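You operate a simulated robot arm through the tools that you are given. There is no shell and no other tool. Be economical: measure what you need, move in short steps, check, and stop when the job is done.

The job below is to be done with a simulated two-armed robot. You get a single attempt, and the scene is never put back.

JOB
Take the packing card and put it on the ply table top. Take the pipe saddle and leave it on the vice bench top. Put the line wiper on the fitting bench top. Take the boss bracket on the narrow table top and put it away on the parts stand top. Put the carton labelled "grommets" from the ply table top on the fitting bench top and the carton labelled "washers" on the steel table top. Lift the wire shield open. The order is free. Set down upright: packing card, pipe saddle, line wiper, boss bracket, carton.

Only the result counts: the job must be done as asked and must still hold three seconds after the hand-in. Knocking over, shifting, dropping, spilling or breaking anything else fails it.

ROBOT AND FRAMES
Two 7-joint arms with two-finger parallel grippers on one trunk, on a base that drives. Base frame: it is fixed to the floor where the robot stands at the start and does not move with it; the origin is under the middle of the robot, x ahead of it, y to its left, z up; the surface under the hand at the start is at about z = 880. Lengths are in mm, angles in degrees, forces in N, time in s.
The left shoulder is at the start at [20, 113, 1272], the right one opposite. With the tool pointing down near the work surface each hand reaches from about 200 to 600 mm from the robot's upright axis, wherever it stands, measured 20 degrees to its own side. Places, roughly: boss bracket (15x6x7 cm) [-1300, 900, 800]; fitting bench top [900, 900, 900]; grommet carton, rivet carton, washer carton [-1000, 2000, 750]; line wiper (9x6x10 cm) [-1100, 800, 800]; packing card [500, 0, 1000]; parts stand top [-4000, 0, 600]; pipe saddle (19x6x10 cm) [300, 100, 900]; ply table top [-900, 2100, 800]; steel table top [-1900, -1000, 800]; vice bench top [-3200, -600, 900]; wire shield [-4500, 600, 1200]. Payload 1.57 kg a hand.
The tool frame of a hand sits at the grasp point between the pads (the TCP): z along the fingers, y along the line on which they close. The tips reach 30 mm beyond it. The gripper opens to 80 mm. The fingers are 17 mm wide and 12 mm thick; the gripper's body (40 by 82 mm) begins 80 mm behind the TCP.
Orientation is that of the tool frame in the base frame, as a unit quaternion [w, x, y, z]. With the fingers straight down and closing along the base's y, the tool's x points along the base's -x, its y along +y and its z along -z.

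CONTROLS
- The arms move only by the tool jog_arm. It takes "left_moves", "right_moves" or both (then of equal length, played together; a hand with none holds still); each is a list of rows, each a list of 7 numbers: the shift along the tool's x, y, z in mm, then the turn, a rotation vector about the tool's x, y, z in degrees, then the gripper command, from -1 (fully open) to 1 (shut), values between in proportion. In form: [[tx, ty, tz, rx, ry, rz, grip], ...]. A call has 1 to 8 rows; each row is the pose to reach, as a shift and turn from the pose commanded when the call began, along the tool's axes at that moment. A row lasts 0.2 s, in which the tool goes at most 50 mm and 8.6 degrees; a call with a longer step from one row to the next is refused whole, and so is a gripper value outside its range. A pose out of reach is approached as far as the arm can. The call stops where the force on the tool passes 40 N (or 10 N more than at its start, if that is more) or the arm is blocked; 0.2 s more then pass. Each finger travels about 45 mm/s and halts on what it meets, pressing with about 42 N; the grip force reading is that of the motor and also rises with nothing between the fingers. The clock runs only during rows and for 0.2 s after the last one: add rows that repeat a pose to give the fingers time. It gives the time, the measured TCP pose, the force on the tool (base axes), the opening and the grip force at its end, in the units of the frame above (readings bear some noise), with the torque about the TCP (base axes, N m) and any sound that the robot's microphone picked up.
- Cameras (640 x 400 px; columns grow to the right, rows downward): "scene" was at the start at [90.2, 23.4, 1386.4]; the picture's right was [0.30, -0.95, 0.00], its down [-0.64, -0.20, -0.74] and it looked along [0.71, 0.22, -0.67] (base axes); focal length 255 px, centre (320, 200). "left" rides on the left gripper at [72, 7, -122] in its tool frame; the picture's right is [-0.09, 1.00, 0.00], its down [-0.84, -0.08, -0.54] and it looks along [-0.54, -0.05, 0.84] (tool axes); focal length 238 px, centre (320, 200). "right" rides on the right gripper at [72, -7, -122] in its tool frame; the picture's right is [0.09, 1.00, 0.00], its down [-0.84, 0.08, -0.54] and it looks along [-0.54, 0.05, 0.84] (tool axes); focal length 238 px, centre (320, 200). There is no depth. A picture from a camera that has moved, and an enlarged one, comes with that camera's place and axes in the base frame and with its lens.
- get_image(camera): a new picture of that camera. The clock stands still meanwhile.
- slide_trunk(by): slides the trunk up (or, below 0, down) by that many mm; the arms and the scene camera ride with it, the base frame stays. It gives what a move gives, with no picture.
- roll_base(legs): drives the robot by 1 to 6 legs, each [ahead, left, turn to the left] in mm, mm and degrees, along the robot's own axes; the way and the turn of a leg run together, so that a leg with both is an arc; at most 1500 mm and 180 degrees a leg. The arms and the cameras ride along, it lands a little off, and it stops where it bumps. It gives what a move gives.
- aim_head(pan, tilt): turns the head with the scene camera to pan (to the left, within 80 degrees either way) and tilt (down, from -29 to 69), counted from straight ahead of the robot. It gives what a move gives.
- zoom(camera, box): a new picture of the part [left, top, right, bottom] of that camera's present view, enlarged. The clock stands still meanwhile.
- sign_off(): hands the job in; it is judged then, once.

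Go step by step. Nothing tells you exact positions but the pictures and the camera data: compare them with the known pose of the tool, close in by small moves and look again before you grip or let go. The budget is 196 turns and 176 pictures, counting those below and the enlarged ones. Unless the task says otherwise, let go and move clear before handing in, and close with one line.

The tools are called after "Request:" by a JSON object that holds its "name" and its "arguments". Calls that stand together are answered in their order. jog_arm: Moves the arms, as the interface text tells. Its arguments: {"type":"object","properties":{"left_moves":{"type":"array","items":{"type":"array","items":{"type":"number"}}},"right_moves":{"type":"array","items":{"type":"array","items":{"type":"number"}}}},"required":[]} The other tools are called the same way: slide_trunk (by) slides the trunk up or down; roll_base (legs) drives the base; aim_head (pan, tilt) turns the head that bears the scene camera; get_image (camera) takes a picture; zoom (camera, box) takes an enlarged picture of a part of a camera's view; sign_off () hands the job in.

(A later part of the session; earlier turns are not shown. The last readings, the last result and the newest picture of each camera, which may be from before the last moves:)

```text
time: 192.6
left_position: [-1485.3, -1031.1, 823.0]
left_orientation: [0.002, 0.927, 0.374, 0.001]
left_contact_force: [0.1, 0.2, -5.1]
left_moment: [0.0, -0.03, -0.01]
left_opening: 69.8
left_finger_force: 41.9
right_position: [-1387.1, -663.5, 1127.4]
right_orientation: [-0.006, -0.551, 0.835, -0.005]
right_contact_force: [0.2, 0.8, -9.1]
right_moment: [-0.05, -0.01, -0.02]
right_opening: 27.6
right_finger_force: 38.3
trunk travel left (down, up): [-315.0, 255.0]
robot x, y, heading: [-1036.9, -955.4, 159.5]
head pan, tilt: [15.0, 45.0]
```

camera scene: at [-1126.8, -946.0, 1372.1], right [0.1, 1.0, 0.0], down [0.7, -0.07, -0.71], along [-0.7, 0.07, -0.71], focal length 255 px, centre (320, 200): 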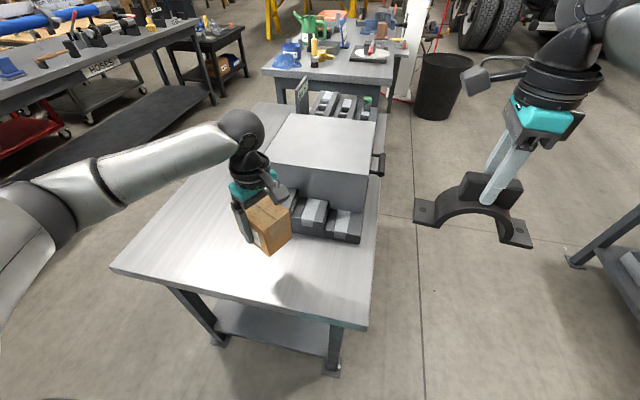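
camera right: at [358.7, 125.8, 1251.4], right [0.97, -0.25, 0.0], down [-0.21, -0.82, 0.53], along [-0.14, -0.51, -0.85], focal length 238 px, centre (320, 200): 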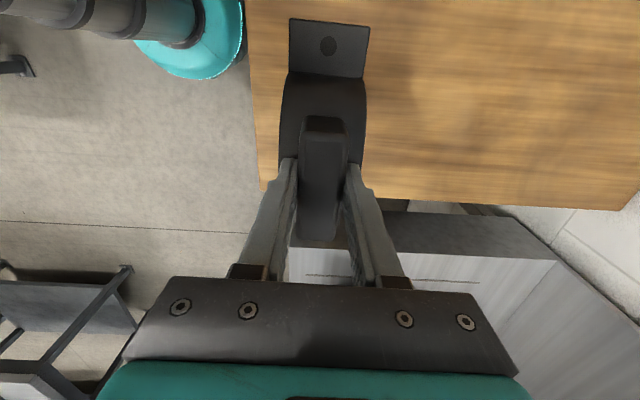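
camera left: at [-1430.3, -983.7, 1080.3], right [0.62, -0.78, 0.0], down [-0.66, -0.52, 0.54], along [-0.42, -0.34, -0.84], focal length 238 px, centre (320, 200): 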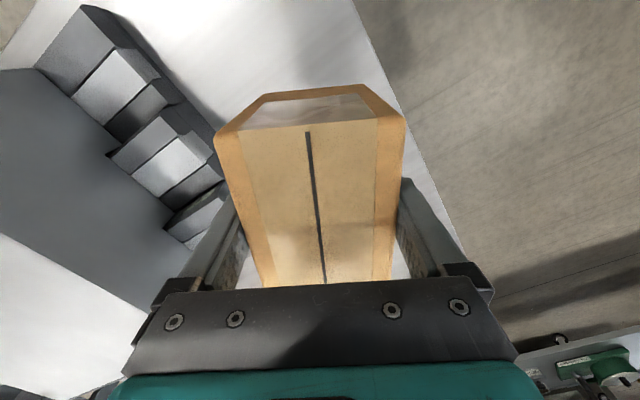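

Request:
{"name": "jog_arm", "arguments": {"left_moves": [[0, 0, 2, 0, 0, 0, 1], [0, 0, 4, 0, 0, 0, 1], [0, 0, 6, 0, 0, 0, 1], [0, 0, 7, 0, 0, 0, 1], [0, 0, 8, 0, 0, 0, 1]]}}

Request:
{"name": "zoom", "arguments": {"camera": "scene", "box": [220, 200, 320, 290]}}

```text
time: 193.8
left_position: [-1484.6, -1031.9, 814.9]
left_orientation: [0.002, 0.928, 0.373, 0.001]
left_contact_force: [-0.2, -0.3, -4.9]
left_moment: [0.0, 0.02, -0.01]
left_opening: 69.9
left_finger_force: 41.7
right_position: [-1387.5, -663.4, 1126.5]
right_orientation: [-0.006, -0.551, 0.835, -0.005]
right_contact_force: [0.7, 0.0, -8.5]
right_moment: [-0.01, 0.01, -0.02]
right_opening: 27.6
right_finger_force: 38.1
trunk travel left (down, up): [-315.0, 255.0]
robot x, y, heading: [-1034.1, -955.2, 159.6]
head pan, tilt: [15.0, 45.0]
```

```text
4.44 times, centred on (270, 245) of scene
camera zoom: at [-1126.8, -946.0, 1372.1], right [0.1, 1.0, 0.0], down [0.7, -0.07, -0.71], along [-0.7, 0.07, -0.71], focal length 1133 px, centre (542, 0)
```

zoom: 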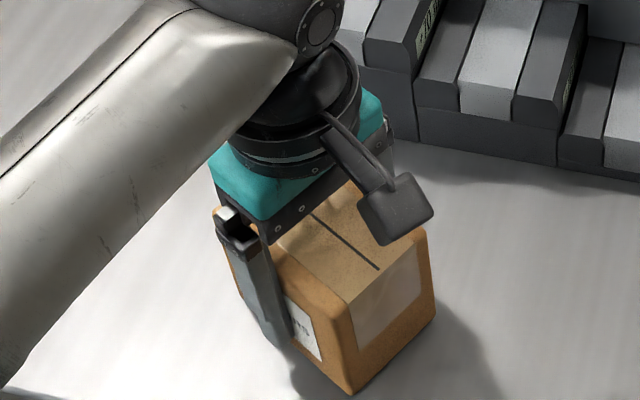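

Request:
{"name": "jog_arm", "arguments": {"left_moves": [[0, 0, 1, 0, 0, 0, 1], [0, 0, 2, 0, 0, 0, 1], [0, 0, 3, 0, 0, 0, 1], [0, 0, 3, 0, 0, 0, 1]]}}

Request:
{"name": "jog_arm", "arguments": {"left_moves": [[0, 0, 1, 0, 0, 0, 1], [0, 0, 2, 0, 0, 0, 1], [0, 0, 3, 0, 0, 0, 1], [0, 0, 3, 0, 0, 0, 1]]}}

Request:
{"name": "jog_arm", "arguments": {"left_moves": [[0, 0, 1, 0, 0, 0, 1], [0, 0, 2, 0, 0, 0, 1], [0, 0, 3, 0, 0, 0, 1], [0, 0, 3, 0, 0, 0, 1]]}}

```text
time: 194.8
left_position: [-1485.8, -1030.6, 814.1]
left_orientation: [0.001, 0.928, 0.373, 0.0]
left_contact_force: [0.4, -0.5, -5.5]
left_moment: [0.02, 0.01, 0.01]
left_opening: 69.9
left_finger_force: 41.6
right_position: [-1387.8, -663.9, 1128.0]
right_orientation: [-0.005, -0.55, 0.835, -0.005]
right_contact_force: [0.1, 0.6, -8.1]
right_moment: [-0.02, 0.02, 0.01]
right_opening: 27.6
right_finger_force: 38.4
trunk travel left (down, up): [-315.0, 255.0]
robot x, y, heading: [-1038.0, -952.2, 159.4]
head pan, tilt: [15.0, 45.0]
```

```text
time: 195.8
left_position: [-1485.8, -1030.4, 809.6]
left_orientation: [0.001, 0.928, 0.374, 0.001]
left_contact_force: [0.9, 0.4, -4.8]
left_moment: [-0.01, -0.03, 0.01]
left_opening: 69.8
left_finger_force: 42.0
right_position: [-1388.7, -663.8, 1127.7]
right_orientation: [-0.005, -0.551, 0.835, -0.005]
right_contact_force: [0.2, -0.4, -8.4]
right_moment: [-0.02, 0.04, 0.02]
right_opening: 27.6
right_finger_force: 38.6
trunk travel left (down, up): [-315.0, 255.0]
robot x, y, heading: [-1031.2, -958.4, 159.5]
head pan, tilt: [15.0, 45.0]
```

```text
time: 196.8
left_position: [-1484.9, -1030.9, 808.7]
left_orientation: [-0.001, 0.927, 0.374, -0.002]
left_contact_force: [0.2, -3.0, 27.5]
left_moment: [0.17, -1.62, -0.12]
left_opening: 69.7
left_finger_force: 41.8
right_position: [-1386.1, -662.3, 1129.1]
right_orientation: [-0.005, -0.55, 0.835, -0.004]
right_contact_force: [1.0, -0.4, -8.5]
right_moment: [-0.04, -0.03, -0.03]
right_opening: 27.5
right_finger_force: 38.2
trunk travel left (down, up): [-315.0, 255.0]
robot x, y, heading: [-1037.3, -956.8, 159.5]
head pan, tilt: [15.0, 45.0]
```

Contact at TCP z 809. Ease, release, and rise.

Request:
{"name": "jog_arm", "arguments": {"left_moves": [[0, 0, -2, 0, 0, 0, 1], [0, 0, -2, 0, 0, 0, 0], [0, 0, -2, 0, 0, 0, -1], [0, 0, -2, 0, 0, 0, -1], [0, 0, -2, 0, 0, 0, -1]]}}

Request:
{"name": "jog_arm", "arguments": {"left_moves": [[0, 0, -20, 0, 0, 0, -1], [0, 0, -65, 0, 0, 0, -1], [0, 0, -110, 0, 0, 0, -1], [0, 0, -160, 0, 0, 0, -1], [0, 0, -210, 0, 0, 0, -1], [0, 0, -260, 0, 0, 0, -1], [0, 0, -310, 0, 0, 0, -1], [0, 0, -360, 0, 0, 0, -1]]}}

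Request:
{"name": "get_image", "arguments": {"camera": "scene"}}

```text
time: 198.0
left_position: [-1485.2, -1029.9, 808.2]
left_orientation: [0.002, 0.928, 0.373, 0.001]
left_contact_force: [-0.3, -0.9, 0.3]
left_moment: [-0.03, 0.0, -0.02]
left_opening: 80.0
left_finger_force: 0.0
right_position: [-1389.1, -664.1, 1128.2]
right_orientation: [-0.005, -0.551, 0.835, -0.005]
right_contact_force: [0.0, -0.3, -8.6]
right_moment: [-0.1, 0.04, 0.01]
right_opening: 28.0
right_finger_force: 37.9
trunk travel left (down, up): [-315.0, 255.0]
robot x, y, heading: [-1036.5, -953.3, 159.5]
head pan, tilt: [15.0, 45.0]
```

```text
time: 199.8
left_position: [-1485.9, -1029.4, 1168.4]
left_orientation: [0.002, 0.928, 0.374, 0.0]
left_contact_force: [0.5, 0.1, 0.8]
left_moment: [0.0, -0.05, -0.01]
left_opening: 80.0
left_finger_force: 0.0
right_position: [-1388.1, -663.3, 1128.2]
right_orientation: [-0.006, -0.551, 0.835, -0.005]
right_contact_force: [0.9, 0.1, -8.6]
right_moment: [0.0, 0.01, -0.01]
right_opening: 27.7
right_finger_force: 37.6
trunk travel left (down, up): [-315.0, 255.0]
robot x, y, heading: [-1034.2, -956.7, 159.1]
head pan, tilt: [15.0, 45.0]
```

```text
91 pictures are left
camera scene: at [-1126.0, -945.8, 1372.1], right [0.1, 1.0, 0.0], down [0.7, -0.07, -0.71], along [-0.7, 0.07, -0.71], focal length 255 px, centre (320, 200)
```

scene: 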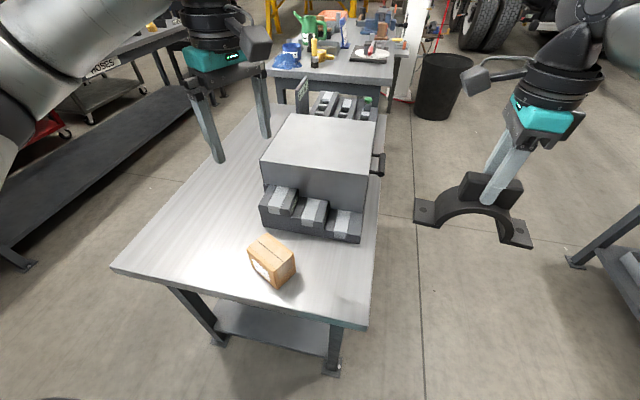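

Washers placed. The vice bench should be the one beyond this table; I go round via the aisle to the north of it.

Request:
{"name": "roll_base", "arguments": {"legs": [[0, -520, 0], [1350, 0, 0]]}}

Request:
{"name": "aim_head", "arguments": {"pan": 0, "tilt": 28}}

Request:
{"name": "get_image", "arguments": {"camera": "scene"}}

```text
time: 209.1
left_position: [-2556.7, -61.9, 1168.6]
left_orientation: [0.001, 0.929, 0.37, 0.001]
left_contact_force: [0.4, -1.1, 0.2]
left_moment: [0.0, 0.0, 0.0]
left_opening: 80.0
left_finger_force: 0.0
right_position: [-2454.1, 303.9, 1128.2]
right_orientation: [-0.005, -0.547, 0.837, -0.005]
right_contact_force: [-0.2, 0.2, -9.1]
right_moment: [-0.03, 0.0, 0.04]
right_opening: 27.6
right_finger_force: 37.7
trunk travel left (down, up): [-315.0, 255.0]
robot x, y, heading: [-2102.7, 8.2, 159.0]
head pan, tilt: [15.0, 45.0]
```

```text
time: 209.9
left_position: [-2555.2, -61.4, 1168.1]
left_orientation: [0.001, 0.929, 0.37, 0.0]
left_contact_force: [-0.1, 0.0, -0.1]
left_moment: [-0.02, -0.02, -0.02]
left_opening: 79.9
left_finger_force: 0.0
right_position: [-2454.2, 303.4, 1127.8]
right_orientation: [-0.005, -0.547, 0.837, -0.005]
right_contact_force: [0.2, -0.1, -7.8]
right_moment: [-0.08, -0.02, -0.01]
right_opening: 27.9
right_finger_force: 37.8
trunk travel left (down, up): [-315.0, 255.0]
robot x, y, heading: [-2103.4, 11.1, 159.2]
head pan, tilt: [0.0, 28.0]
```

```text
90 pictures are left
camera scene: at [-2199.2, 43.7, 1397.8], right [0.36, 0.93, 0.0], down [0.44, -0.17, -0.88], along [-0.82, 0.32, -0.47], focal length 255 px, centre (320, 200)
```

scene: 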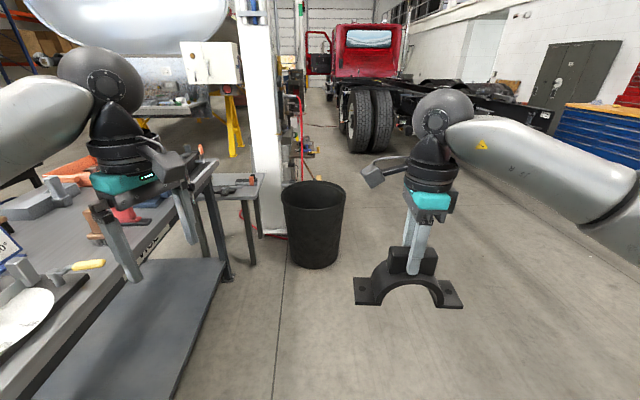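

The bench on my left bears a "VICE" label. I drive on a bit and turn left to face it.

Request:
{"name": "roll_base", "arguments": {"legs": [[650, -60, 0], [0, 0, 92]]}}

Request:
{"name": "aim_head", "arguments": {"pan": 0, "tilt": 35}}

Request:
{"name": "get_image", "arguments": {"camera": "scene"}}

```text
time: 217.5
left_position: [-2597.7, -150.9, 1168.7]
left_orientation: [0.0, 0.372, 0.928, 0.0]
left_contact_force: [-0.1, 0.6, -0.1]
left_moment: [0.0, 0.04, -0.04]
left_opening: 80.0
left_finger_force: 0.0
right_position: [-2967.3, -66.5, 1127.6]
right_orientation: [0.0, 0.984, -0.18, 0.007]
right_contact_force: [-0.5, 0.1, -9.7]
right_moment: [-0.02, -0.03, -0.01]
right_opening: 27.7
right_finger_force: 38.5
trunk travel left (down, up): [-315.0, 255.0]
robot x, y, heading: [-2690.6, 297.7, -108.2]
head pan, tilt: [0.0, 28.0]
```

```text
time: 218.2
left_position: [-2598.6, -150.4, 1169.1]
left_orientation: [0.001, 0.373, 0.928, 0.0]
left_contact_force: [-0.5, -0.8, -0.5]
left_moment: [0.02, 0.01, -0.01]
left_opening: 80.0
left_finger_force: 0.1
right_position: [-2966.5, -67.0, 1126.3]
right_orientation: [0.0, 0.984, -0.181, 0.006]
right_contact_force: [-0.4, 0.1, -7.6]
right_moment: [0.02, -0.05, 0.03]
right_opening: 27.9
right_finger_force: 37.6
trunk travel left (down, up): [-315.0, 255.0]
robot x, y, heading: [-2689.6, 296.3, -108.2]
head pan, tilt: [0.0, 35.0]
```

```text
89 pictures are left
camera scene: at [-2721.2, 201.4, 1387.0], right [-0.95, 0.31, 0.0], down [0.18, 0.54, -0.82], along [-0.26, -0.78, -0.57], focal length 255 px, centre (320, 200)
```

scene: 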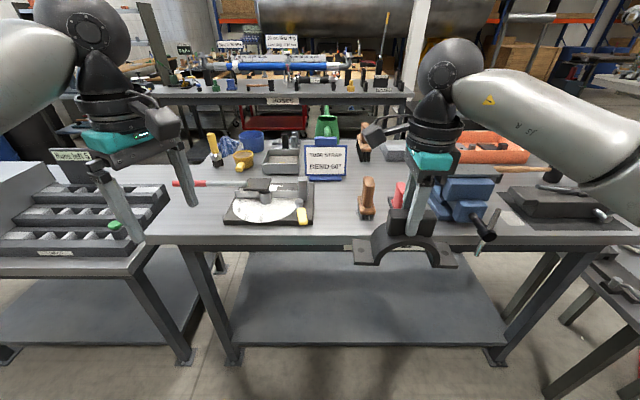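

A busy bench. I raise the trunk for safety, close in, and look down for a free spot for the saddle (19×6 cm).

Request:
{"name": "slide_trunk", "arguments": {"by": 120}}

Request:
{"name": "roll_base", "arguments": {"legs": [[340, 0, 0]]}}

Request:
{"name": "aim_head", "arguments": {"pan": -5, "tilt": 55}}

Request:
{"name": "get_image", "arguments": {"camera": "scene"}}

Request:
{"name": "get_image", "arguments": {"camera": "left"}}

```text
time: 219.7
left_position: [-2599.4, -151.0, 1289.4]
left_orientation: [0.001, 0.372, 0.928, 0.001]
left_contact_force: [-0.3, -0.9, 0.3]
left_moment: [-0.02, -0.01, 0.02]
left_opening: 80.1
left_finger_force: 0.0
right_position: [-2967.6, -67.2, 1246.8]
right_orientation: [0.0, 0.983, -0.181, 0.007]
right_contact_force: [0.3, 0.5, -8.1]
right_moment: [-0.02, -0.03, -0.02]
right_opening: 27.8
right_finger_force: 38.7
trunk travel left (down, up): [-435.0, 135.0]
robot x, y, heading: [-2686.3, 300.7, -108.1]
head pan, tilt: [0.0, 35.0]
```

```text
time: 221.9
left_position: [-2703.1, -471.7, 1288.5]
left_orientation: [0.0, 0.372, 0.928, 0.001]
left_contact_force: [0.3, 0.2, 0.2]
left_moment: [0.03, 0.02, -0.02]
left_opening: 80.0
left_finger_force: 0.1
right_position: [-3072.9, -389.3, 1247.4]
right_orientation: [-0.001, 0.984, -0.18, 0.008]
right_contact_force: [0.7, 0.6, -8.3]
right_moment: [-0.01, -0.02, 0.01]
right_opening: 27.6
right_finger_force: 37.4
trunk travel left (down, up): [-435.0, 135.0]
robot x, y, heading: [-2795.8, -23.4, -108.1]
head pan, tilt: [0.0, 35.0]
```

```text
time: 222.7
left_position: [-2702.8, -471.2, 1289.6]
left_orientation: [0.0, 0.373, 0.928, 0.001]
left_contact_force: [-0.3, -0.1, -1.2]
left_moment: [0.01, 0.0, -0.01]
left_opening: 80.0
left_finger_force: 0.1
right_position: [-3073.9, -387.6, 1247.7]
right_orientation: [-0.001, 0.984, -0.18, 0.006]
right_contact_force: [0.0, -0.3, -8.8]
right_moment: [-0.03, -0.03, 0.02]
right_opening: 27.6
right_finger_force: 38.0
trunk travel left (down, up): [-435.0, 135.0]
robot x, y, heading: [-2796.0, -21.9, -108.1]
head pan, tilt: [-5.0, 55.0]
```

```text
88 pictures are left
camera scene: at [-2827.5, -102.3, 1478.7], right [-0.92, 0.39, 0.0], down [0.32, 0.75, -0.57], along [-0.23, -0.53, -0.82], focal length 255 px, centre (320, 200)
```

scene: 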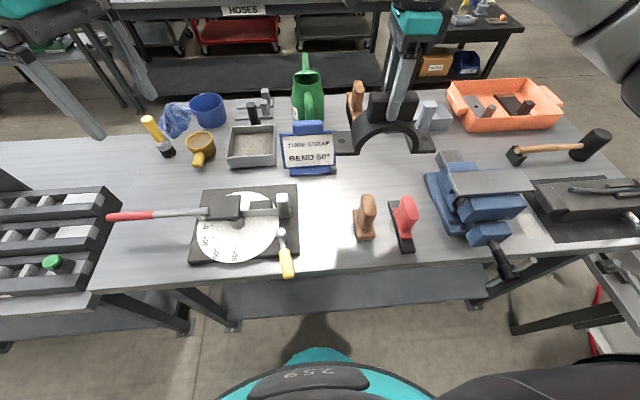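

```text
87 pictures are left
camera left: at [-2751.8, -416.2, 1410.2], right [0.75, 0.66, 0.0], down [0.55, -0.63, 0.54], along [0.36, -0.41, -0.84], focal length 238 px, centre (320, 200)
```

left: 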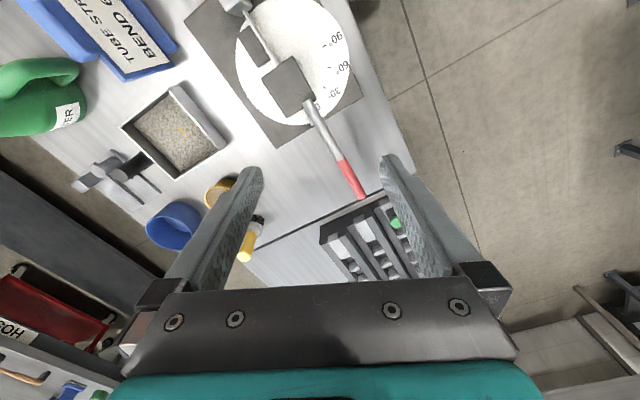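

A good spot: the gap between the protractor board and the wooden stamp, about 140 mm wide and 270 mm deep, centre ≈ [-2977, -428]; the saddle must lie lengthwise away from me. I shift left and turn the saddle 90° at height.

Request:
{"name": "roll_base", "arguments": {"legs": [[0, 110, 0]]}}

Request:
{"name": "jog_arm", "arguments": {"right_moves": [[0, 0, 0, 0, 0, -8.5, 1], [0, 0, 0, 0, 0, -17, 1], [0, 0, 0, 0, 0, -25.5, 1], [0, 0, 0, 0, 0, -34, 1], [0, 0, 0, 0, 0, -42.5, 1], [0, 0, 0, 0, 0, -51, 1], [0, 0, 0, 0, 0, -59.5, 1], [0, 0, 0, 0, 0, -68, 1]]}}

Request:
{"name": "jog_arm", "arguments": {"right_moves": [[0, 0, 0, 0, 0, -8, 1], [0, 0, 0, 0, 0, -16, 1], [0, 0, 0, 0, 0, -20, 1], [0, 0, 0, 0, 0, -20, 1]]}}

Request:
{"name": "get_image", "arguments": {"camera": "scene"}}

Request:
{"name": "get_image", "arguments": {"camera": "right"}}

```text
time: 223.9
left_position: [-2598.7, -505.2, 1289.1]
left_orientation: [0.0, 0.373, 0.928, 0.001]
left_contact_force: [-0.1, -0.5, 0.4]
left_moment: [0.04, 0.01, -0.01]
left_opening: 80.0
left_finger_force: 0.0
right_position: [-2968.1, -422.4, 1247.3]
right_orientation: [0.0, 0.984, -0.18, 0.007]
right_contact_force: [0.8, -0.3, -9.1]
right_moment: [-0.02, -0.04, -0.02]
right_opening: 27.7
right_finger_force: 38.3
trunk travel left (down, up): [-435.0, 135.0]
robot x, y, heading: [-2692.5, -59.1, -108.1]
head pan, tilt: [-5.0, 55.0]
```

```text
time: 225.7
left_position: [-2598.2, -505.2, 1288.9]
left_orientation: [0.0, 0.372, 0.928, 0.001]
left_contact_force: [0.0, -0.2, 0.3]
left_moment: [-0.03, 0.0, 0.0]
left_opening: 80.1
left_finger_force: 0.0
right_position: [-2968.2, -422.4, 1246.9]
right_orientation: [0.003, 0.916, 0.401, 0.005]
right_contact_force: [0.2, -0.5, -8.6]
right_moment: [0.03, 0.03, -0.03]
right_opening: 27.6
right_finger_force: 38.7
trunk travel left (down, up): [-435.0, 135.0]
robot x, y, heading: [-2689.1, -58.4, -108.2]
head pan, tilt: [-5.0, 55.0]
```

```text
time: 226.7
left_position: [-2598.0, -505.3, 1288.7]
left_orientation: [0.001, 0.372, 0.928, 0.001]
left_contact_force: [-0.8, 0.3, -0.9]
left_moment: [0.01, 0.0, 0.02]
left_opening: 80.0
left_finger_force: 0.1
right_position: [-2968.5, -422.3, 1247.0]
right_orientation: [0.003, 0.833, 0.553, 0.005]
right_contact_force: [-0.3, 0.4, -9.1]
right_moment: [0.04, -0.04, -0.02]
right_opening: 27.9
right_finger_force: 37.7
trunk travel left (down, up): [-435.0, 135.0]
robot x, y, heading: [-2689.8, -57.4, -108.2]
head pan, tilt: [-5.0, 55.0]
```

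```text
86 pictures are left
camera scene: at [-2722.9, -136.6, 1478.7], right [-0.92, 0.39, 0.0], down [0.32, 0.75, -0.57], along [-0.22, -0.53, -0.82], focal length 255 px, centre (320, 200)
```

scene: 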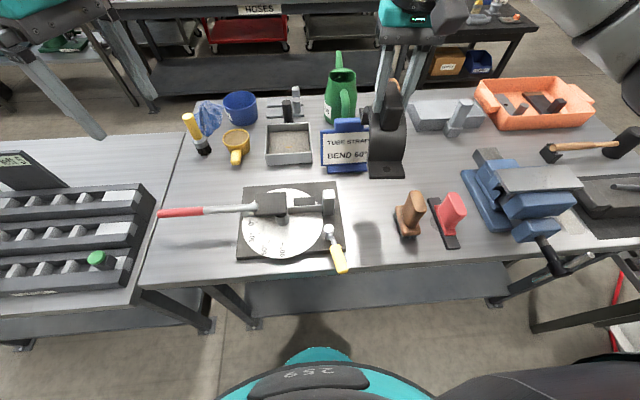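

```text
85 pictures are left
camera right: at [-2948.8, -354.7, 1369.5], right [0.95, -0.3, 0.01], down [-0.26, -0.8, 0.54], along [-0.15, -0.52, -0.84], focal length 238 px, centre (320, 200)
```

right: 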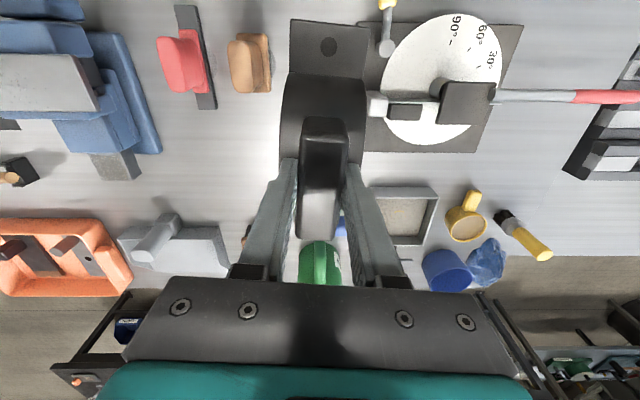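

The saddle hangs centred over the gap. Small yaw correction, 8 mm forward, and down 200 mm.

Request:
{"name": "jog_arm", "arguments": {"right_moves": [[-8, 0, 0, 0, 0, -4.7, 1], [-8, 0, 45, 0, 0, -4.7, 1], [-8, 0, 90, 0, 0, -4.7, 1], [-8, 0, 135, 0, 0, -4.7, 1], [-8, 0, 175, 0, 0, -4.7, 1], [-8, 0, 205, 0, 0, -4.7, 1], [-8, 0, 205, 0, 0, -4.7, 1]]}}

Request:
{"name": "get_image", "arguments": {"camera": "scene"}}

Request:
{"name": "get_image", "arguments": {"camera": "right"}}

```text
time: 228.3
left_position: [-2598.0, -504.3, 1289.0]
left_orientation: [0.001, 0.372, 0.928, 0.001]
left_contact_force: [-0.2, 0.1, -0.1]
left_moment: [-0.04, -0.02, 0.05]
left_opening: 80.1
left_finger_force: 0.1
right_position: [-2968.6, -429.6, 1043.3]
right_orientation: [0.004, 0.809, 0.587, 0.004]
right_contact_force: [-0.1, -0.2, -9.2]
right_moment: [0.03, -0.01, 0.0]
right_opening: 27.8
right_finger_force: 37.9
trunk travel left (down, up): [-435.0, 135.0]
robot x, y, heading: [-2692.2, -60.8, -108.1]
head pan, tilt: [-5.0, 55.0]
```

```text
84 pictures are left
camera scene: at [-2722.8, -136.6, 1478.7], right [-0.92, 0.39, 0.0], down [0.32, 0.75, -0.57], along [-0.22, -0.53, -0.82], focal length 255 px, centre (320, 200)
```

scene: 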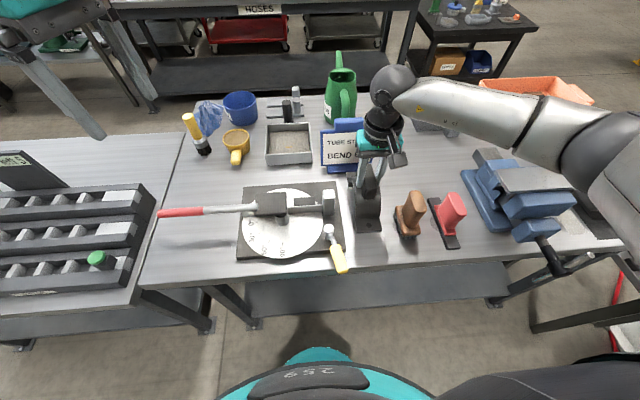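

```text
83 pictures are left
camera right: at [-2954.6, -360.5, 1164.4], right [0.98, -0.22, 0.01], down [-0.19, -0.82, 0.54], along [-0.11, -0.53, -0.84], focal length 238 px, centre (320, 200)
```

right: 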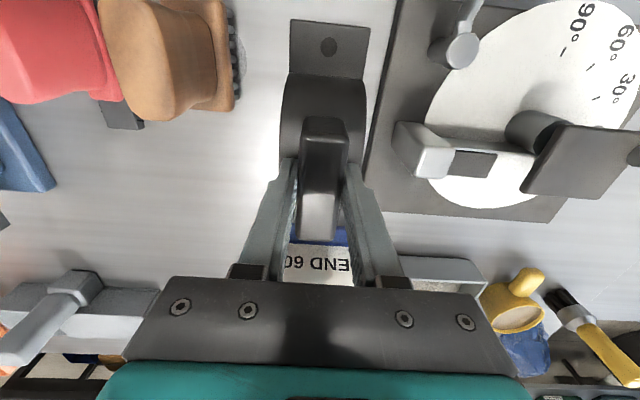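

Request:
{"name": "jog_arm", "arguments": {"right_moves": [[0, 0, 6, 0, 0, 0, 1], [0, 0, 12, 0, 0, 0, 1], [0, 0, 18, 0, 0, 0, 1], [0, 0, 23, 0, 0, 0, 1], [0, 0, 28, 0, 0, 0, 1], [0, 0, 31, 0, 0, 0, 1], [0, 0, 34, 0, 0, 0, 1], [0, 0, 37, 0, 0, 0, 1]]}}

Request:
{"name": "zoom", "arguments": {"camera": "scene", "box": [310, 130, 430, 270]}}

```text
time: 230.1
left_position: [-2598.6, -504.5, 1288.2]
left_orientation: [0.001, 0.372, 0.928, 0.001]
left_contact_force: [0.3, -0.2, 0.2]
left_moment: [0.01, 0.02, -0.01]
left_opening: 80.0
left_finger_force: 0.2
right_position: [-2969.4, -430.3, 1005.1]
right_orientation: [0.004, 0.809, 0.587, 0.005]
right_contact_force: [-1.0, 0.6, -8.5]
right_moment: [0.03, -0.03, -0.03]
right_opening: 27.7
right_finger_force: 37.9
trunk travel left (down, up): [-435.0, 135.0]
robot x, y, heading: [-2690.6, -58.5, -108.3]
head pan, tilt: [-5.0, 55.0]
```

```text
2.86 times, centred on (370, 200) of scene
camera zoom: at [-2722.9, -136.7, 1478.7], right [-0.92, 0.39, 0.0], down [0.32, 0.75, -0.57], along [-0.22, -0.53, -0.82], focal length 728 px, centre (177, 200)
```

zoom: 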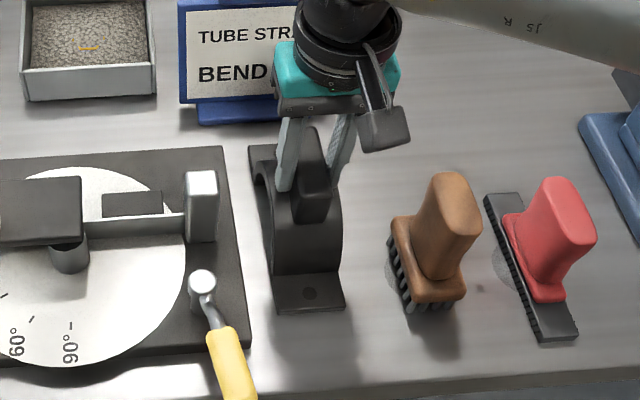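

Well placed between everything. Feel down slowly.

Request:
{"name": "jog_arm", "arguments": {"right_moves": [[0, 0, 3, 0, 0, 0, 1], [0, 0, 6, 0, 0, 0, 1], [0, 0, 9, 0, 0, 0, 1], [0, 0, 12, 0, 0, 0, 1], [0, 0, 14, 0, 0, 0, 1], [0, 0, 16, 0, 0, 0, 1], [0, 0, 18, 0, 0, 0, 1]]}}

Request:
{"name": "jog_arm", "arguments": {"right_moves": [[0, 0, 1, 0, 0, 0, 1], [0, 0, 2, 0, 0, 0, 1], [0, 0, 3, 0, 0, 0, 1], [0, 0, 4, 0, 0, 0, 1]]}}

Request:
{"name": "jog_arm", "arguments": {"right_moves": [[0, 0, 1, 0, 0, 0, 1], [0, 0, 2, 0, 0, 0, 1], [0, 0, 3, 0, 0, 0, 1], [0, 0, 4, 0, 0, 0, 1]]}}

```text
time: 231.4
left_position: [-2598.4, -502.9, 1288.4]
left_orientation: [0.001, 0.372, 0.928, 0.001]
left_contact_force: [-0.6, 0.9, 0.5]
left_moment: [-0.02, 0.01, -0.03]
left_opening: 80.2
left_finger_force: 0.1
right_position: [-2968.3, -431.6, 996.5]
right_orientation: [0.007, 0.81, 0.587, 0.001]
right_contact_force: [0.9, 4.6, 13.1]
right_moment: [0.67, 0.46, -0.1]
right_opening: 27.4
right_finger_force: 37.7
trunk travel left (down, up): [-435.0, 135.0]
robot x, y, heading: [-2695.8, -58.9, -108.0]
head pan, tilt: [-5.0, 55.0]
stopped in row 6 (right hand): the force on the tool passed its limit at 42 N (the readings are from after the stop); the commanded pose is now the measured one
```

```text
time: 232.3
left_position: [-2598.4, -502.4, 1288.4]
left_orientation: [0.001, 0.372, 0.928, 0.001]
left_contact_force: [-0.3, 0.1, -0.5]
left_moment: [0.04, -0.03, -0.02]
left_opening: 80.1
left_finger_force: 0.1
right_position: [-2968.3, -434.1, 996.6]
right_orientation: [0.01, 0.809, 0.587, 0.0]
right_contact_force: [1.1, 5.1, 17.2]
right_moment: [0.89, 0.51, -0.15]
right_opening: 27.7
right_finger_force: 37.4
trunk travel left (down, up): [-435.0, 135.0]
robot x, y, heading: [-2691.0, -55.3, -108.3]
head pan, tilt: [-5.0, 55.0]
stopped in row 4 (right hand): the force on the tool passed its limit at 41 N (the readings are from after the stop); the commanded pose is now the measured one
```

```text
time: 233.1
left_position: [-2598.0, -504.0, 1288.3]
left_orientation: [0.001, 0.372, 0.928, 0.0]
left_contact_force: [0.9, -0.4, 0.8]
left_moment: [0.01, -0.04, -0.01]
left_opening: 79.8
left_finger_force: 0.0
right_position: [-2969.9, -436.2, 997.3]
right_orientation: [0.012, 0.81, 0.586, -0.002]
right_contact_force: [0.7, 6.5, 15.2]
right_moment: [0.79, 0.61, -0.19]
right_opening: 27.8
right_finger_force: 37.9
trunk travel left (down, up): [-435.0, 135.0]
robot x, y, heading: [-2687.1, -57.5, -108.1]
head pan, tilt: [-5.0, 55.0]
stopped in row 4 (right hand): the force on the tool passed its limit at 41 N (the readings are from after the stop); the commanded pose is now the measured one
```

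Contact at z≈997. I check visually what it rests on before releasing.

Request:
{"name": "zoom", "arguments": {"camera": "scene", "box": [320, 130, 420, 250]}}

Request:
{"name": "get_image", "arguments": {"camera": "right"}}

```text
3.33 times, centred on (370, 190) of scene
camera zoom: at [-2721.9, -134.1, 1478.7], right [-0.92, 0.39, 0.0], down [0.32, 0.75, -0.57], along [-0.23, -0.53, -0.82], focal length 850 px, centre (153, 233)
```

zoom: 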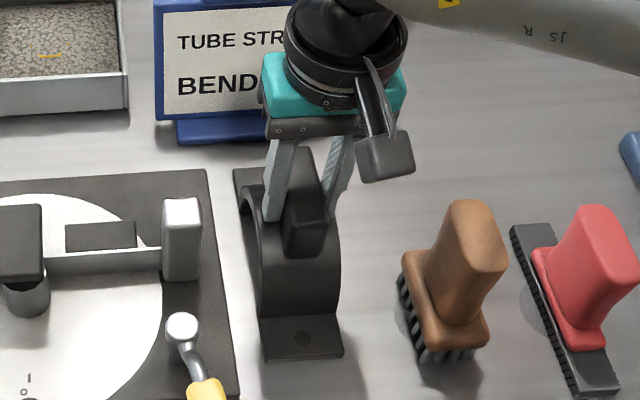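

```text
80 pictures are left
camera right: at [-2954.0, -363.9, 1117.7], right [0.97, -0.22, 0.02], down [-0.19, -0.81, 0.56], along [-0.11, -0.55, -0.83], focal length 238 px, centre (320, 200)
```

right: 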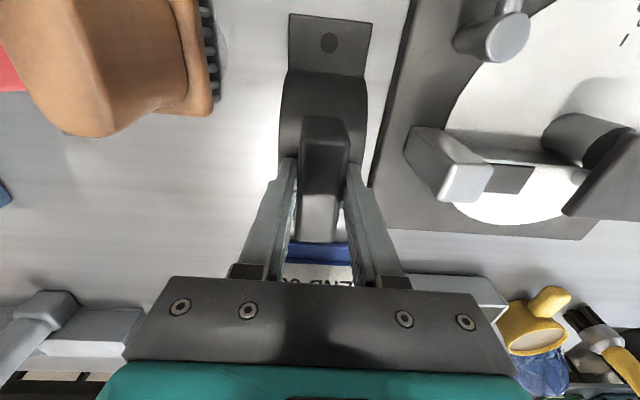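

It sits on bare bench top with clearance all round. I release with a partial opening and rise.

Request:
{"name": "jog_arm", "arguments": {"right_moves": [[0, 0, -1, 0, 0, 0, 1], [0, 0, -1, 0, 0, 0, 0.2], [0, 0, -1, 0, 0, 0, -0.3], [0, 0, -1, 0, 0, 0, -0.3], [0, 0, -1, 0, 0, 0, -0.3]]}}

Request:
{"name": "jog_arm", "arguments": {"right_moves": [[0, 0, -15, 0, 0, 0, -0.3], [0, 0, -40, 0, 0, 0, -0.3], [0, 0, -80, 0, 0, 0, -0.3], [0, 0, -130, 0, 0, 0, -0.3], [0, 0, -180, 0, 0, 0, -0.3], [0, 0, -230, 0, 0, 0, -0.3]]}}

Request:
{"name": "get_image", "arguments": {"camera": "scene"}}

```text
time: 234.3
left_position: [-2598.2, -503.6, 1290.3]
left_orientation: [0.001, 0.373, 0.928, 0.001]
left_contact_force: [-0.5, 0.4, 0.0]
left_moment: [0.01, -0.04, 0.02]
left_opening: 80.0
left_finger_force: 0.1
right_position: [-2968.4, -436.7, 996.9]
right_orientation: [0.012, 0.809, 0.587, -0.001]
right_contact_force: [4.0, -1.6, 8.8]
right_moment: [-0.03, 0.08, 0.06]
right_opening: 48.2
right_finger_force: 0.0
trunk travel left (down, up): [-435.0, 135.0]
robot x, y, heading: [-2691.7, -57.8, -108.2]
head pan, tilt: [-5.0, 55.0]
```

```text
time: 235.7
left_position: [-2597.6, -504.6, 1288.6]
left_orientation: [0.0, 0.372, 0.928, 0.001]
left_contact_force: [-0.6, 0.0, 0.4]
left_moment: [-0.02, 0.02, 0.02]
left_opening: 80.2
left_finger_force: 0.1
right_position: [-2973.1, -432.0, 1226.1]
right_orientation: [0.012, 0.809, 0.587, -0.001]
right_contact_force: [0.1, -0.6, -0.6]
right_moment: [0.01, 0.01, 0.0]
right_opening: 52.1
right_finger_force: 0.1
trunk travel left (down, up): [-435.0, 135.0]
robot x, y, heading: [-2693.7, -59.4, -107.6]
head pan, tilt: [-5.0, 55.0]
```

```text
79 pictures are left
camera scene: at [-2722.1, -135.8, 1478.8], right [-0.92, 0.39, 0.0], down [0.32, 0.75, -0.57], along [-0.23, -0.53, -0.82], focal length 255 px, centre (320, 200)
```

scene: 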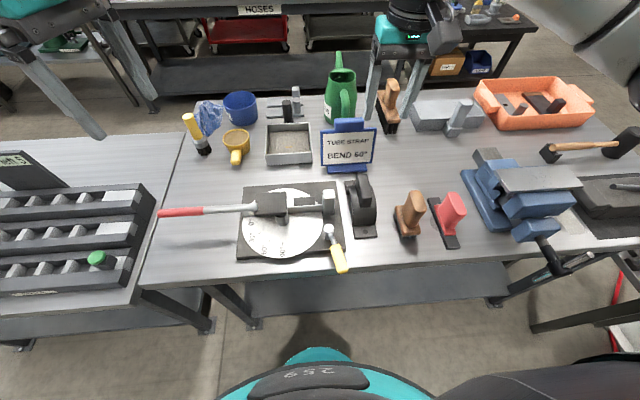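

Saddle stands on the vice bench. Next the narrow table (bracket and wiper): I back off, turn round and travel east along its south side.

Request:
{"name": "roll_base", "arguments": {"legs": [[-330, 0, 0], [0, 0, 180], [0, -1250, 0]]}}

Request:
{"name": "aim_head", "arguments": {"pan": 0, "tilt": 35}}

Request:
{"name": "get_image", "arguments": {"camera": "scene"}}

```text
time: 251.2
left_position: [-1498.7, 333.8, 1289.1]
left_orientation: [0.002, 0.933, -0.361, 0.0]
left_contact_force: [0.3, 0.7, 0.3]
left_moment: [0.01, 0.01, -0.02]
left_opening: 80.0
left_finger_force: 0.0
right_position: [-1122.4, 271.0, 1226.6]
right_orientation: [0.001, -0.597, 0.802, 0.012]
right_contact_force: [-0.1, -0.1, 0.0]
right_moment: [-0.03, -0.03, -0.02]
right_opening: 51.9
right_finger_force: 0.0
trunk travel left (down, up): [-435.0, 135.0]
robot x, y, heading: [-1401.4, -109.3, 73.4]
head pan, tilt: [-5.0, 55.0]
```

```text
time: 252.0
left_position: [-1499.8, 333.6, 1288.5]
left_orientation: [0.001, 0.933, -0.36, 0.0]
left_contact_force: [-1.0, 0.3, 0.5]
left_moment: [-0.02, -0.02, 0.06]
left_opening: 80.1
left_finger_force: 0.0
right_position: [-1123.6, 271.0, 1225.6]
right_orientation: [0.0, -0.597, 0.802, 0.012]
right_contact_force: [0.6, 0.8, 0.4]
right_moment: [-0.01, 0.02, 0.0]
right_opening: 51.8
right_finger_force: 0.1
trunk travel left (down, up): [-435.0, 135.0]
robot x, y, heading: [-1392.8, -109.5, 73.3]
head pan, tilt: [0.0, 35.0]
```

```text
78 pictures are left
camera scene: at [-1365.8, -17.4, 1506.9], right [0.96, -0.29, 0.0], down [-0.16, -0.55, -0.82], along [0.23, 0.78, -0.57], focal length 255 px, centre (320, 200)
```

scene: 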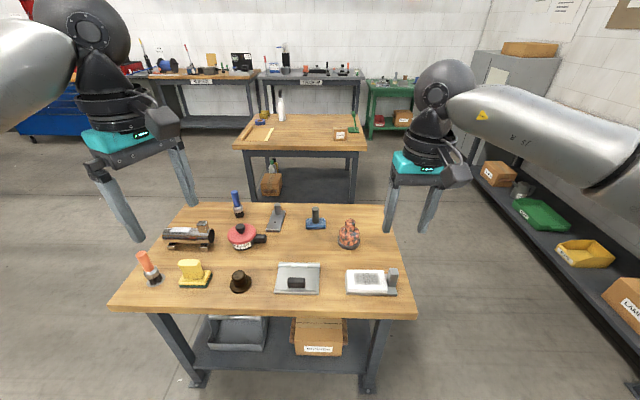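

Request:
{"name": "zoom", "arguments": {"camera": "scene", "box": [110, 180, 430, 320]}}

```text
2.00 times, centred on (270, 250) of scene
camera zoom: at [-1365.8, -17.4, 1506.9], right [0.96, -0.29, 0.0], down [-0.16, -0.55, -0.82], along [0.23, 0.78, -0.57], focal length 510 px, centre (420, 100)
```

zoom: 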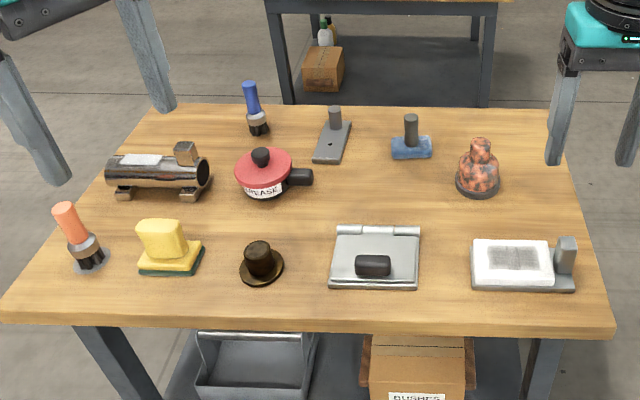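

Bracket (plate with boss) at ≈[-1309, 904] and line wiper (blue block with grey handle) at ≈[-1139, 822] both lie by the north edge, so I go round the west end to the gap on the north side and face south.

Request:
{"name": "roll_base", "arguments": {"legs": [[0, 1150, 0], [1366, 0, 0], [0, -1046, 0], [0, 0, 177.5]]}}

Request:
{"name": "aim_head", "arguments": {"pan": 0, "tilt": 58}}

Request:
{"name": "get_image", "arguments": {"camera": "scene"}}

```text
time: 276.6
left_position: [-1005.5, 783.5, 1288.4]
left_orientation: [0.0, 0.363, 0.932, 0.001]
left_contact_force: [1.1, -0.2, -0.4]
left_moment: [0.01, -0.03, 0.0]
left_opening: 79.7
left_finger_force: 0.0
right_position: [-1380.9, 850.2, 1225.6]
right_orientation: [0.012, 0.803, 0.595, -0.001]
right_contact_force: [0.4, 0.7, 0.8]
right_moment: [0.04, 0.0, 0.03]
right_opening: 52.1
right_finger_force: 0.1
trunk travel left (down, up): [-435.0, 135.0]
robot x, y, heading: [-1108.8, 1228.5, -107.0]
head pan, tilt: [0.0, 35.0]
```

```text
time: 277.5
left_position: [-1005.5, 784.6, 1288.7]
left_orientation: [-0.001, 0.364, 0.931, 0.0]
left_contact_force: [-0.9, -0.1, 0.8]
left_moment: [0.01, 0.01, -0.05]
left_opening: 80.0
left_finger_force: 0.1
right_position: [-1381.3, 851.0, 1225.8]
right_orientation: [0.012, 0.804, 0.595, -0.002]
right_contact_force: [-0.3, 0.5, 0.7]
right_moment: [-0.01, 0.01, 0.0]
right_opening: 52.0
right_finger_force: 0.1
trunk travel left (down, up): [-435.0, 135.0]
robot x, y, heading: [-1109.9, 1227.6, -106.6]
head pan, tilt: [0.0, 58.0]
```

```text
76 pictures are left
camera scene: at [-1130.3, 1151.7, 1475.1], right [-0.96, 0.29, 0.0], down [0.25, 0.81, -0.53], along [-0.16, -0.51, -0.85], focal length 255 px, centre (320, 200)
```

scene: 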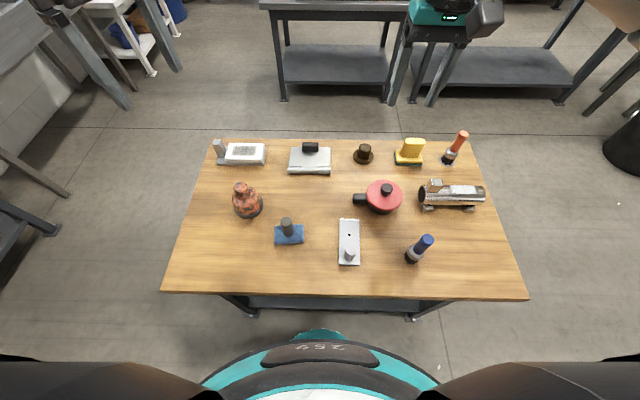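

Request:
{"name": "zoom", "arguments": {"camera": "scene", "box": [260, 205, 380, 280]}}

Request:
{"name": "get_image", "arguments": {"camera": "right"}}

```text
5.33 times, centred on (320, 242) of scene
camera zoom: at [-1130.3, 1151.7, 1475.1], right [-0.96, 0.29, 0.0], down [0.25, 0.81, -0.53], along [-0.16, -0.51, -0.85], focal length 1360 px, centre (320, -27)
```

zoom: 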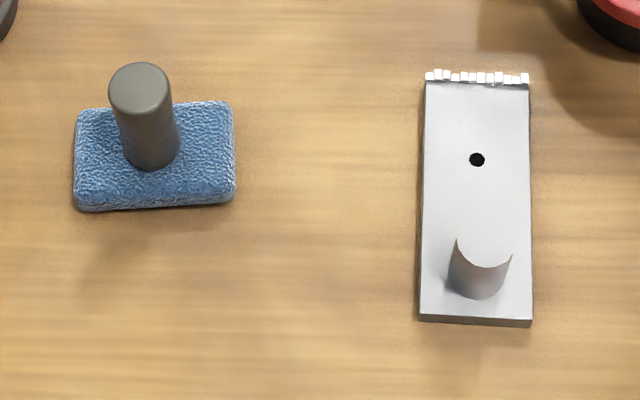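

```text
74 pictures are left
camera right: at [-1368.0, 922.5, 1346.3], right [0.98, -0.2, 0.02], down [-0.18, -0.81, 0.56], along [-0.1, -0.55, -0.83], focal length 238 px, centre (320, 200)
```

right: 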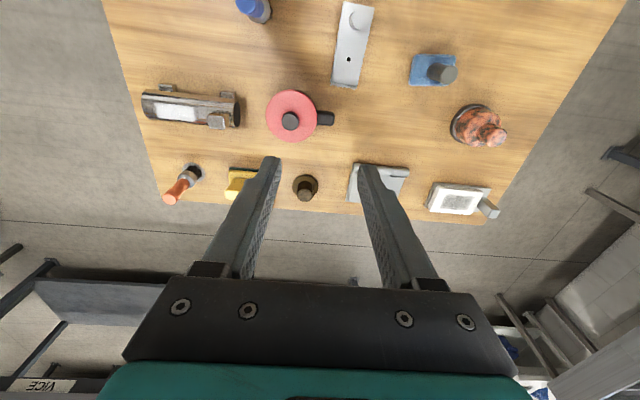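

Clear view: the wiper handle stands at ≈[-1137, 824], the bracket's boss at the near end of its plate. I lower the trunk and bring the left hand above the wiper handle.

Request:
{"name": "slide_trunk", "arguments": {"by": -150}}

Request:
{"name": "jog_arm", "arguments": {"left_moves": [[25, -12, 20, 0, 0, 0, -1], [50, -24, 50, 0, 0, 0, -1], [75, -36, 80, 0, 0, 0, -1], [100, -48, 110, 0, 0, 0, -1], [124, -60, 140, 0, 0, 0, -1], [124, -60, 175, 0, 0, 0, -1], [124, -60, 205, 0, 0, 0, -1], [124, -60, 205, 0, 0, 0, -1]]}}

Request:
{"name": "get_image", "arguments": {"camera": "left"}}

Request:
{"name": "get_image", "arguments": {"camera": "scene"}}

```text
time: 279.2
left_position: [-1005.2, 784.0, 1139.1]
left_orientation: [0.001, 0.363, 0.932, 0.001]
left_contact_force: [0.8, -0.5, 0.2]
left_moment: [0.04, -0.02, 0.01]
left_opening: 80.0
left_finger_force: 0.0
right_position: [-1381.0, 850.5, 1075.2]
right_orientation: [0.012, 0.804, 0.595, -0.002]
right_contact_force: [0.5, 0.8, 0.0]
right_moment: [0.0, -0.01, 0.01]
right_opening: 52.4
right_finger_force: 0.0
trunk travel left (down, up): [-285.0, 285.0]
robot x, y, heading: [-1109.2, 1229.0, -107.0]
head pan, tilt: [0.0, 58.0]
```

```text
time: 281.0
left_position: [-1138.3, 824.2, 935.0]
left_orientation: [0.0, 0.363, 0.932, 0.002]
left_contact_force: [-0.1, -1.4, 1.0]
left_moment: [0.03, 0.0, 0.01]
left_opening: 80.1
left_finger_force: 0.0
right_position: [-1381.6, 849.5, 1075.8]
right_orientation: [0.012, 0.804, 0.595, -0.002]
right_contact_force: [-0.7, -0.4, 0.8]
right_moment: [0.02, 0.01, 0.02]
right_opening: 52.0
right_finger_force: 0.0
trunk travel left (down, up): [-285.0, 285.0]
robot x, y, heading: [-1105.7, 1228.3, -106.9]
head pan, tilt: [0.0, 58.0]
```

```text
73 pictures are left
camera left: at [-1187.1, 878.5, 1055.4], right [0.74, 0.67, 0.0], down [0.56, -0.62, 0.54], along [0.36, -0.4, -0.84], focal length 238 px, centre (320, 200)
```

left: 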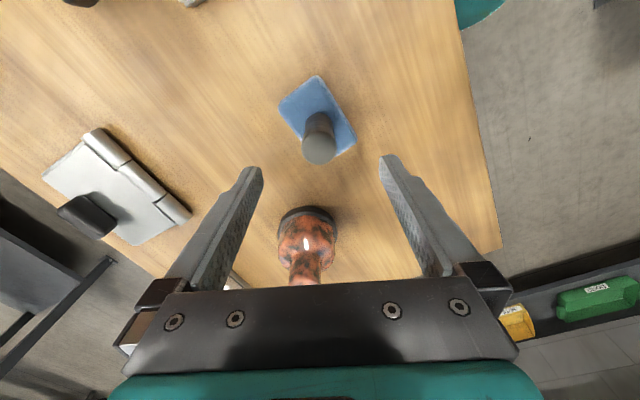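

```text
72 pictures are left
camera scene: at [-1130.3, 1151.7, 1325.1], right [-0.96, 0.29, 0.0], down [0.25, 0.81, -0.53], along [-0.15, -0.51, -0.85], focal length 255 px, centre (320, 200)
```

scene: 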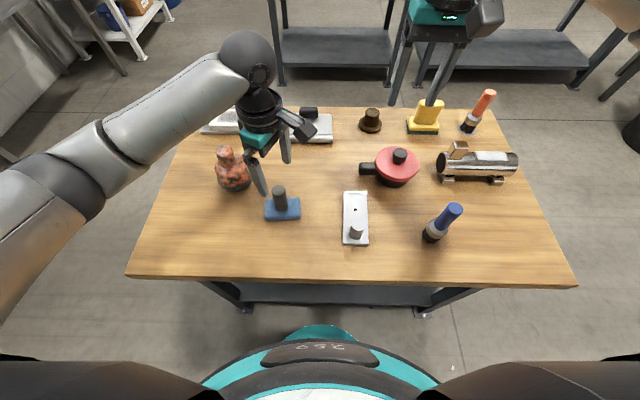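

The handle is centred within 3 mm. I descend to tips just above the sponge block and close.

Request:
{"name": "jog_arm", "arguments": {"left_moves": [[-1, 0, 40, 0, 0, 0, -1], [-2, 0, 75, 0, 0, 0, -1], [-2, 0, 100, 0, 0, 0, -1], [-2, 0, 100, 0, 0, 0, -1]]}}

Request:
{"name": "get_image", "arguments": {"camera": "left"}}

Request:
{"name": "zoom", "arguments": {"camera": "scene", "box": [220, 110, 340, 240]}}

```text
time: 282.0
left_position: [-1134.4, 823.8, 832.8]
left_orientation: [0.0, 0.364, 0.932, 0.001]
left_contact_force: [-0.1, -0.5, 0.9]
left_moment: [0.02, 0.01, 0.04]
left_opening: 79.8
left_finger_force: 0.1
right_position: [-1380.0, 850.5, 1075.6]
right_orientation: [0.012, 0.804, 0.595, -0.001]
right_contact_force: [0.3, 0.3, 0.1]
right_moment: [0.01, 0.01, -0.03]
right_opening: 51.8
right_finger_force: 0.1
trunk travel left (down, up): [-285.0, 285.0]
robot x, y, heading: [-1108.4, 1230.8, -106.9]
head pan, tilt: [0.0, 58.0]
```

```text
71 pictures are left
camera left: at [-1185.4, 877.5, 955.1], right [0.74, 0.67, 0.0], down [0.56, -0.62, 0.54], along [0.36, -0.4, -0.84], focal length 238 px, centre (320, 200)
```

left: 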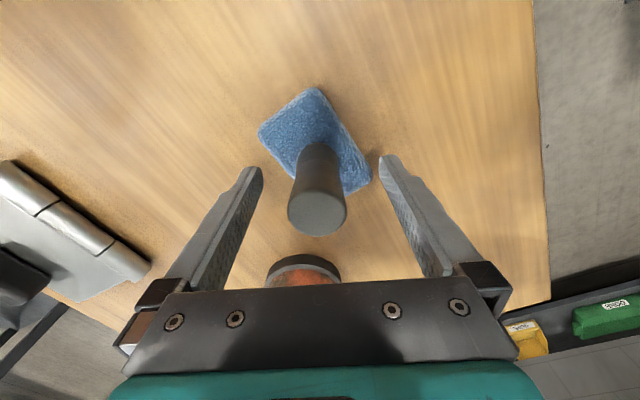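

```text
3.08 times, centred on (280, 175) of scene
camera zoom: at [-1130.3, 1151.7, 1325.1], right [-0.96, 0.29, 0.0], down [0.25, 0.81, -0.53], along [-0.16, -0.51, -0.85], focal length 784 px, centre (443, 277)
```

zoom: 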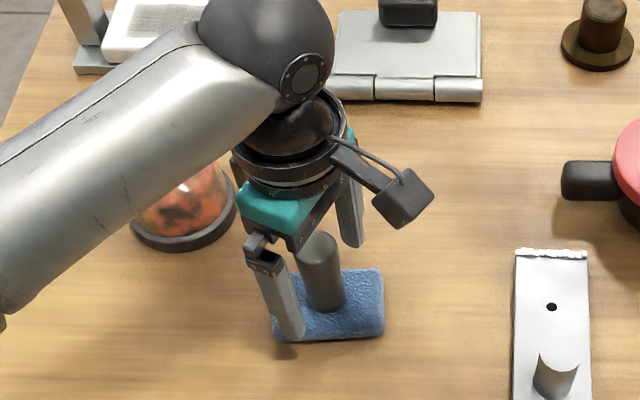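

Request:
{"name": "jog_arm", "arguments": {"left_moves": [[0, 0, 0, 0, 0, 0, 0.2], [0, 0, 0, 0, 0, 0, 1], [0, 0, 0, 0, 0, 0, 1], [0, 0, 0, 0, 0, 0, 1], [0, 0, 0, 0, 0, 0, 1], [0, 0, 0, 0, 0, 0, 1]]}}

Request:
{"name": "jog_arm", "arguments": {"left_moves": [[0, 0, -15, 0, 0, 0, 1], [0, 0, -60, 0, 0, 0, 1], [0, 0, -110, 0, 0, 0, 1], [0, 0, -160, 0, 0, 0, 1], [0, 0, -210, 0, 0, 0, 1], [0, 0, -260, 0, 0, 0, 1]]}}

Request:
{"name": "get_image", "arguments": {"camera": "scene"}}

```text
time: 283.4
left_position: [-1136.4, 824.4, 835.6]
left_orientation: [0.001, 0.362, 0.932, 0.0]
left_contact_force: [-1.0, -0.7, 2.0]
left_moment: [-0.1, 0.18, 0.08]
left_opening: 30.0
left_finger_force: 38.5
right_position: [-1381.4, 850.0, 1075.9]
right_orientation: [0.012, 0.804, 0.595, -0.002]
right_contact_force: [-0.5, 0.0, -0.2]
right_moment: [-0.02, -0.03, -0.02]
right_opening: 52.1
right_finger_force: 0.0
trunk travel left (down, up): [-285.0, 285.0]
robot x, y, heading: [-1105.3, 1231.0, -107.0]
head pan, tilt: [0.0, 58.0]
```

```text
time: 284.8
left_position: [-1135.1, 823.3, 1092.3]
left_orientation: [0.002, 0.363, 0.932, 0.001]
left_contact_force: [-0.1, 0.5, -2.5]
left_moment: [-0.03, -0.01, 0.0]
left_opening: 29.7
left_finger_force: 39.4
right_position: [-1381.3, 851.4, 1076.2]
right_orientation: [0.012, 0.804, 0.595, -0.001]
right_contact_force: [-0.3, 0.2, -1.4]
right_moment: [0.01, 0.01, 0.02]
right_opening: 52.3
right_finger_force: 0.1
trunk travel left (down, up): [-285.0, 285.0]
robot x, y, heading: [-1105.2, 1227.0, -106.8]
head pan, tilt: [0.0, 58.0]
```

```text
69 pictures are left
camera scene: at [-1130.4, 1151.9, 1325.1], right [-0.96, 0.29, 0.0], down [0.25, 0.81, -0.53], along [-0.15, -0.51, -0.85], focal length 255 px, centre (320, 200)
```

scene: 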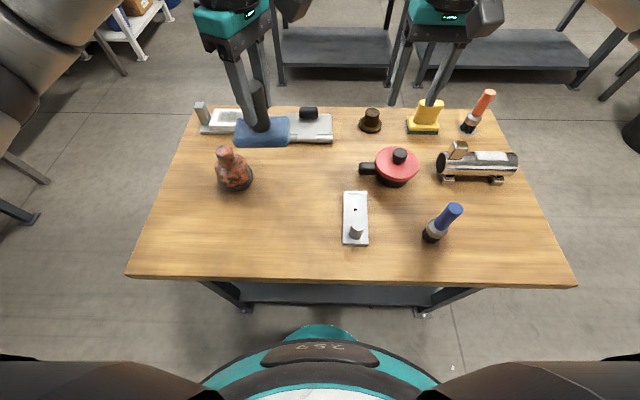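

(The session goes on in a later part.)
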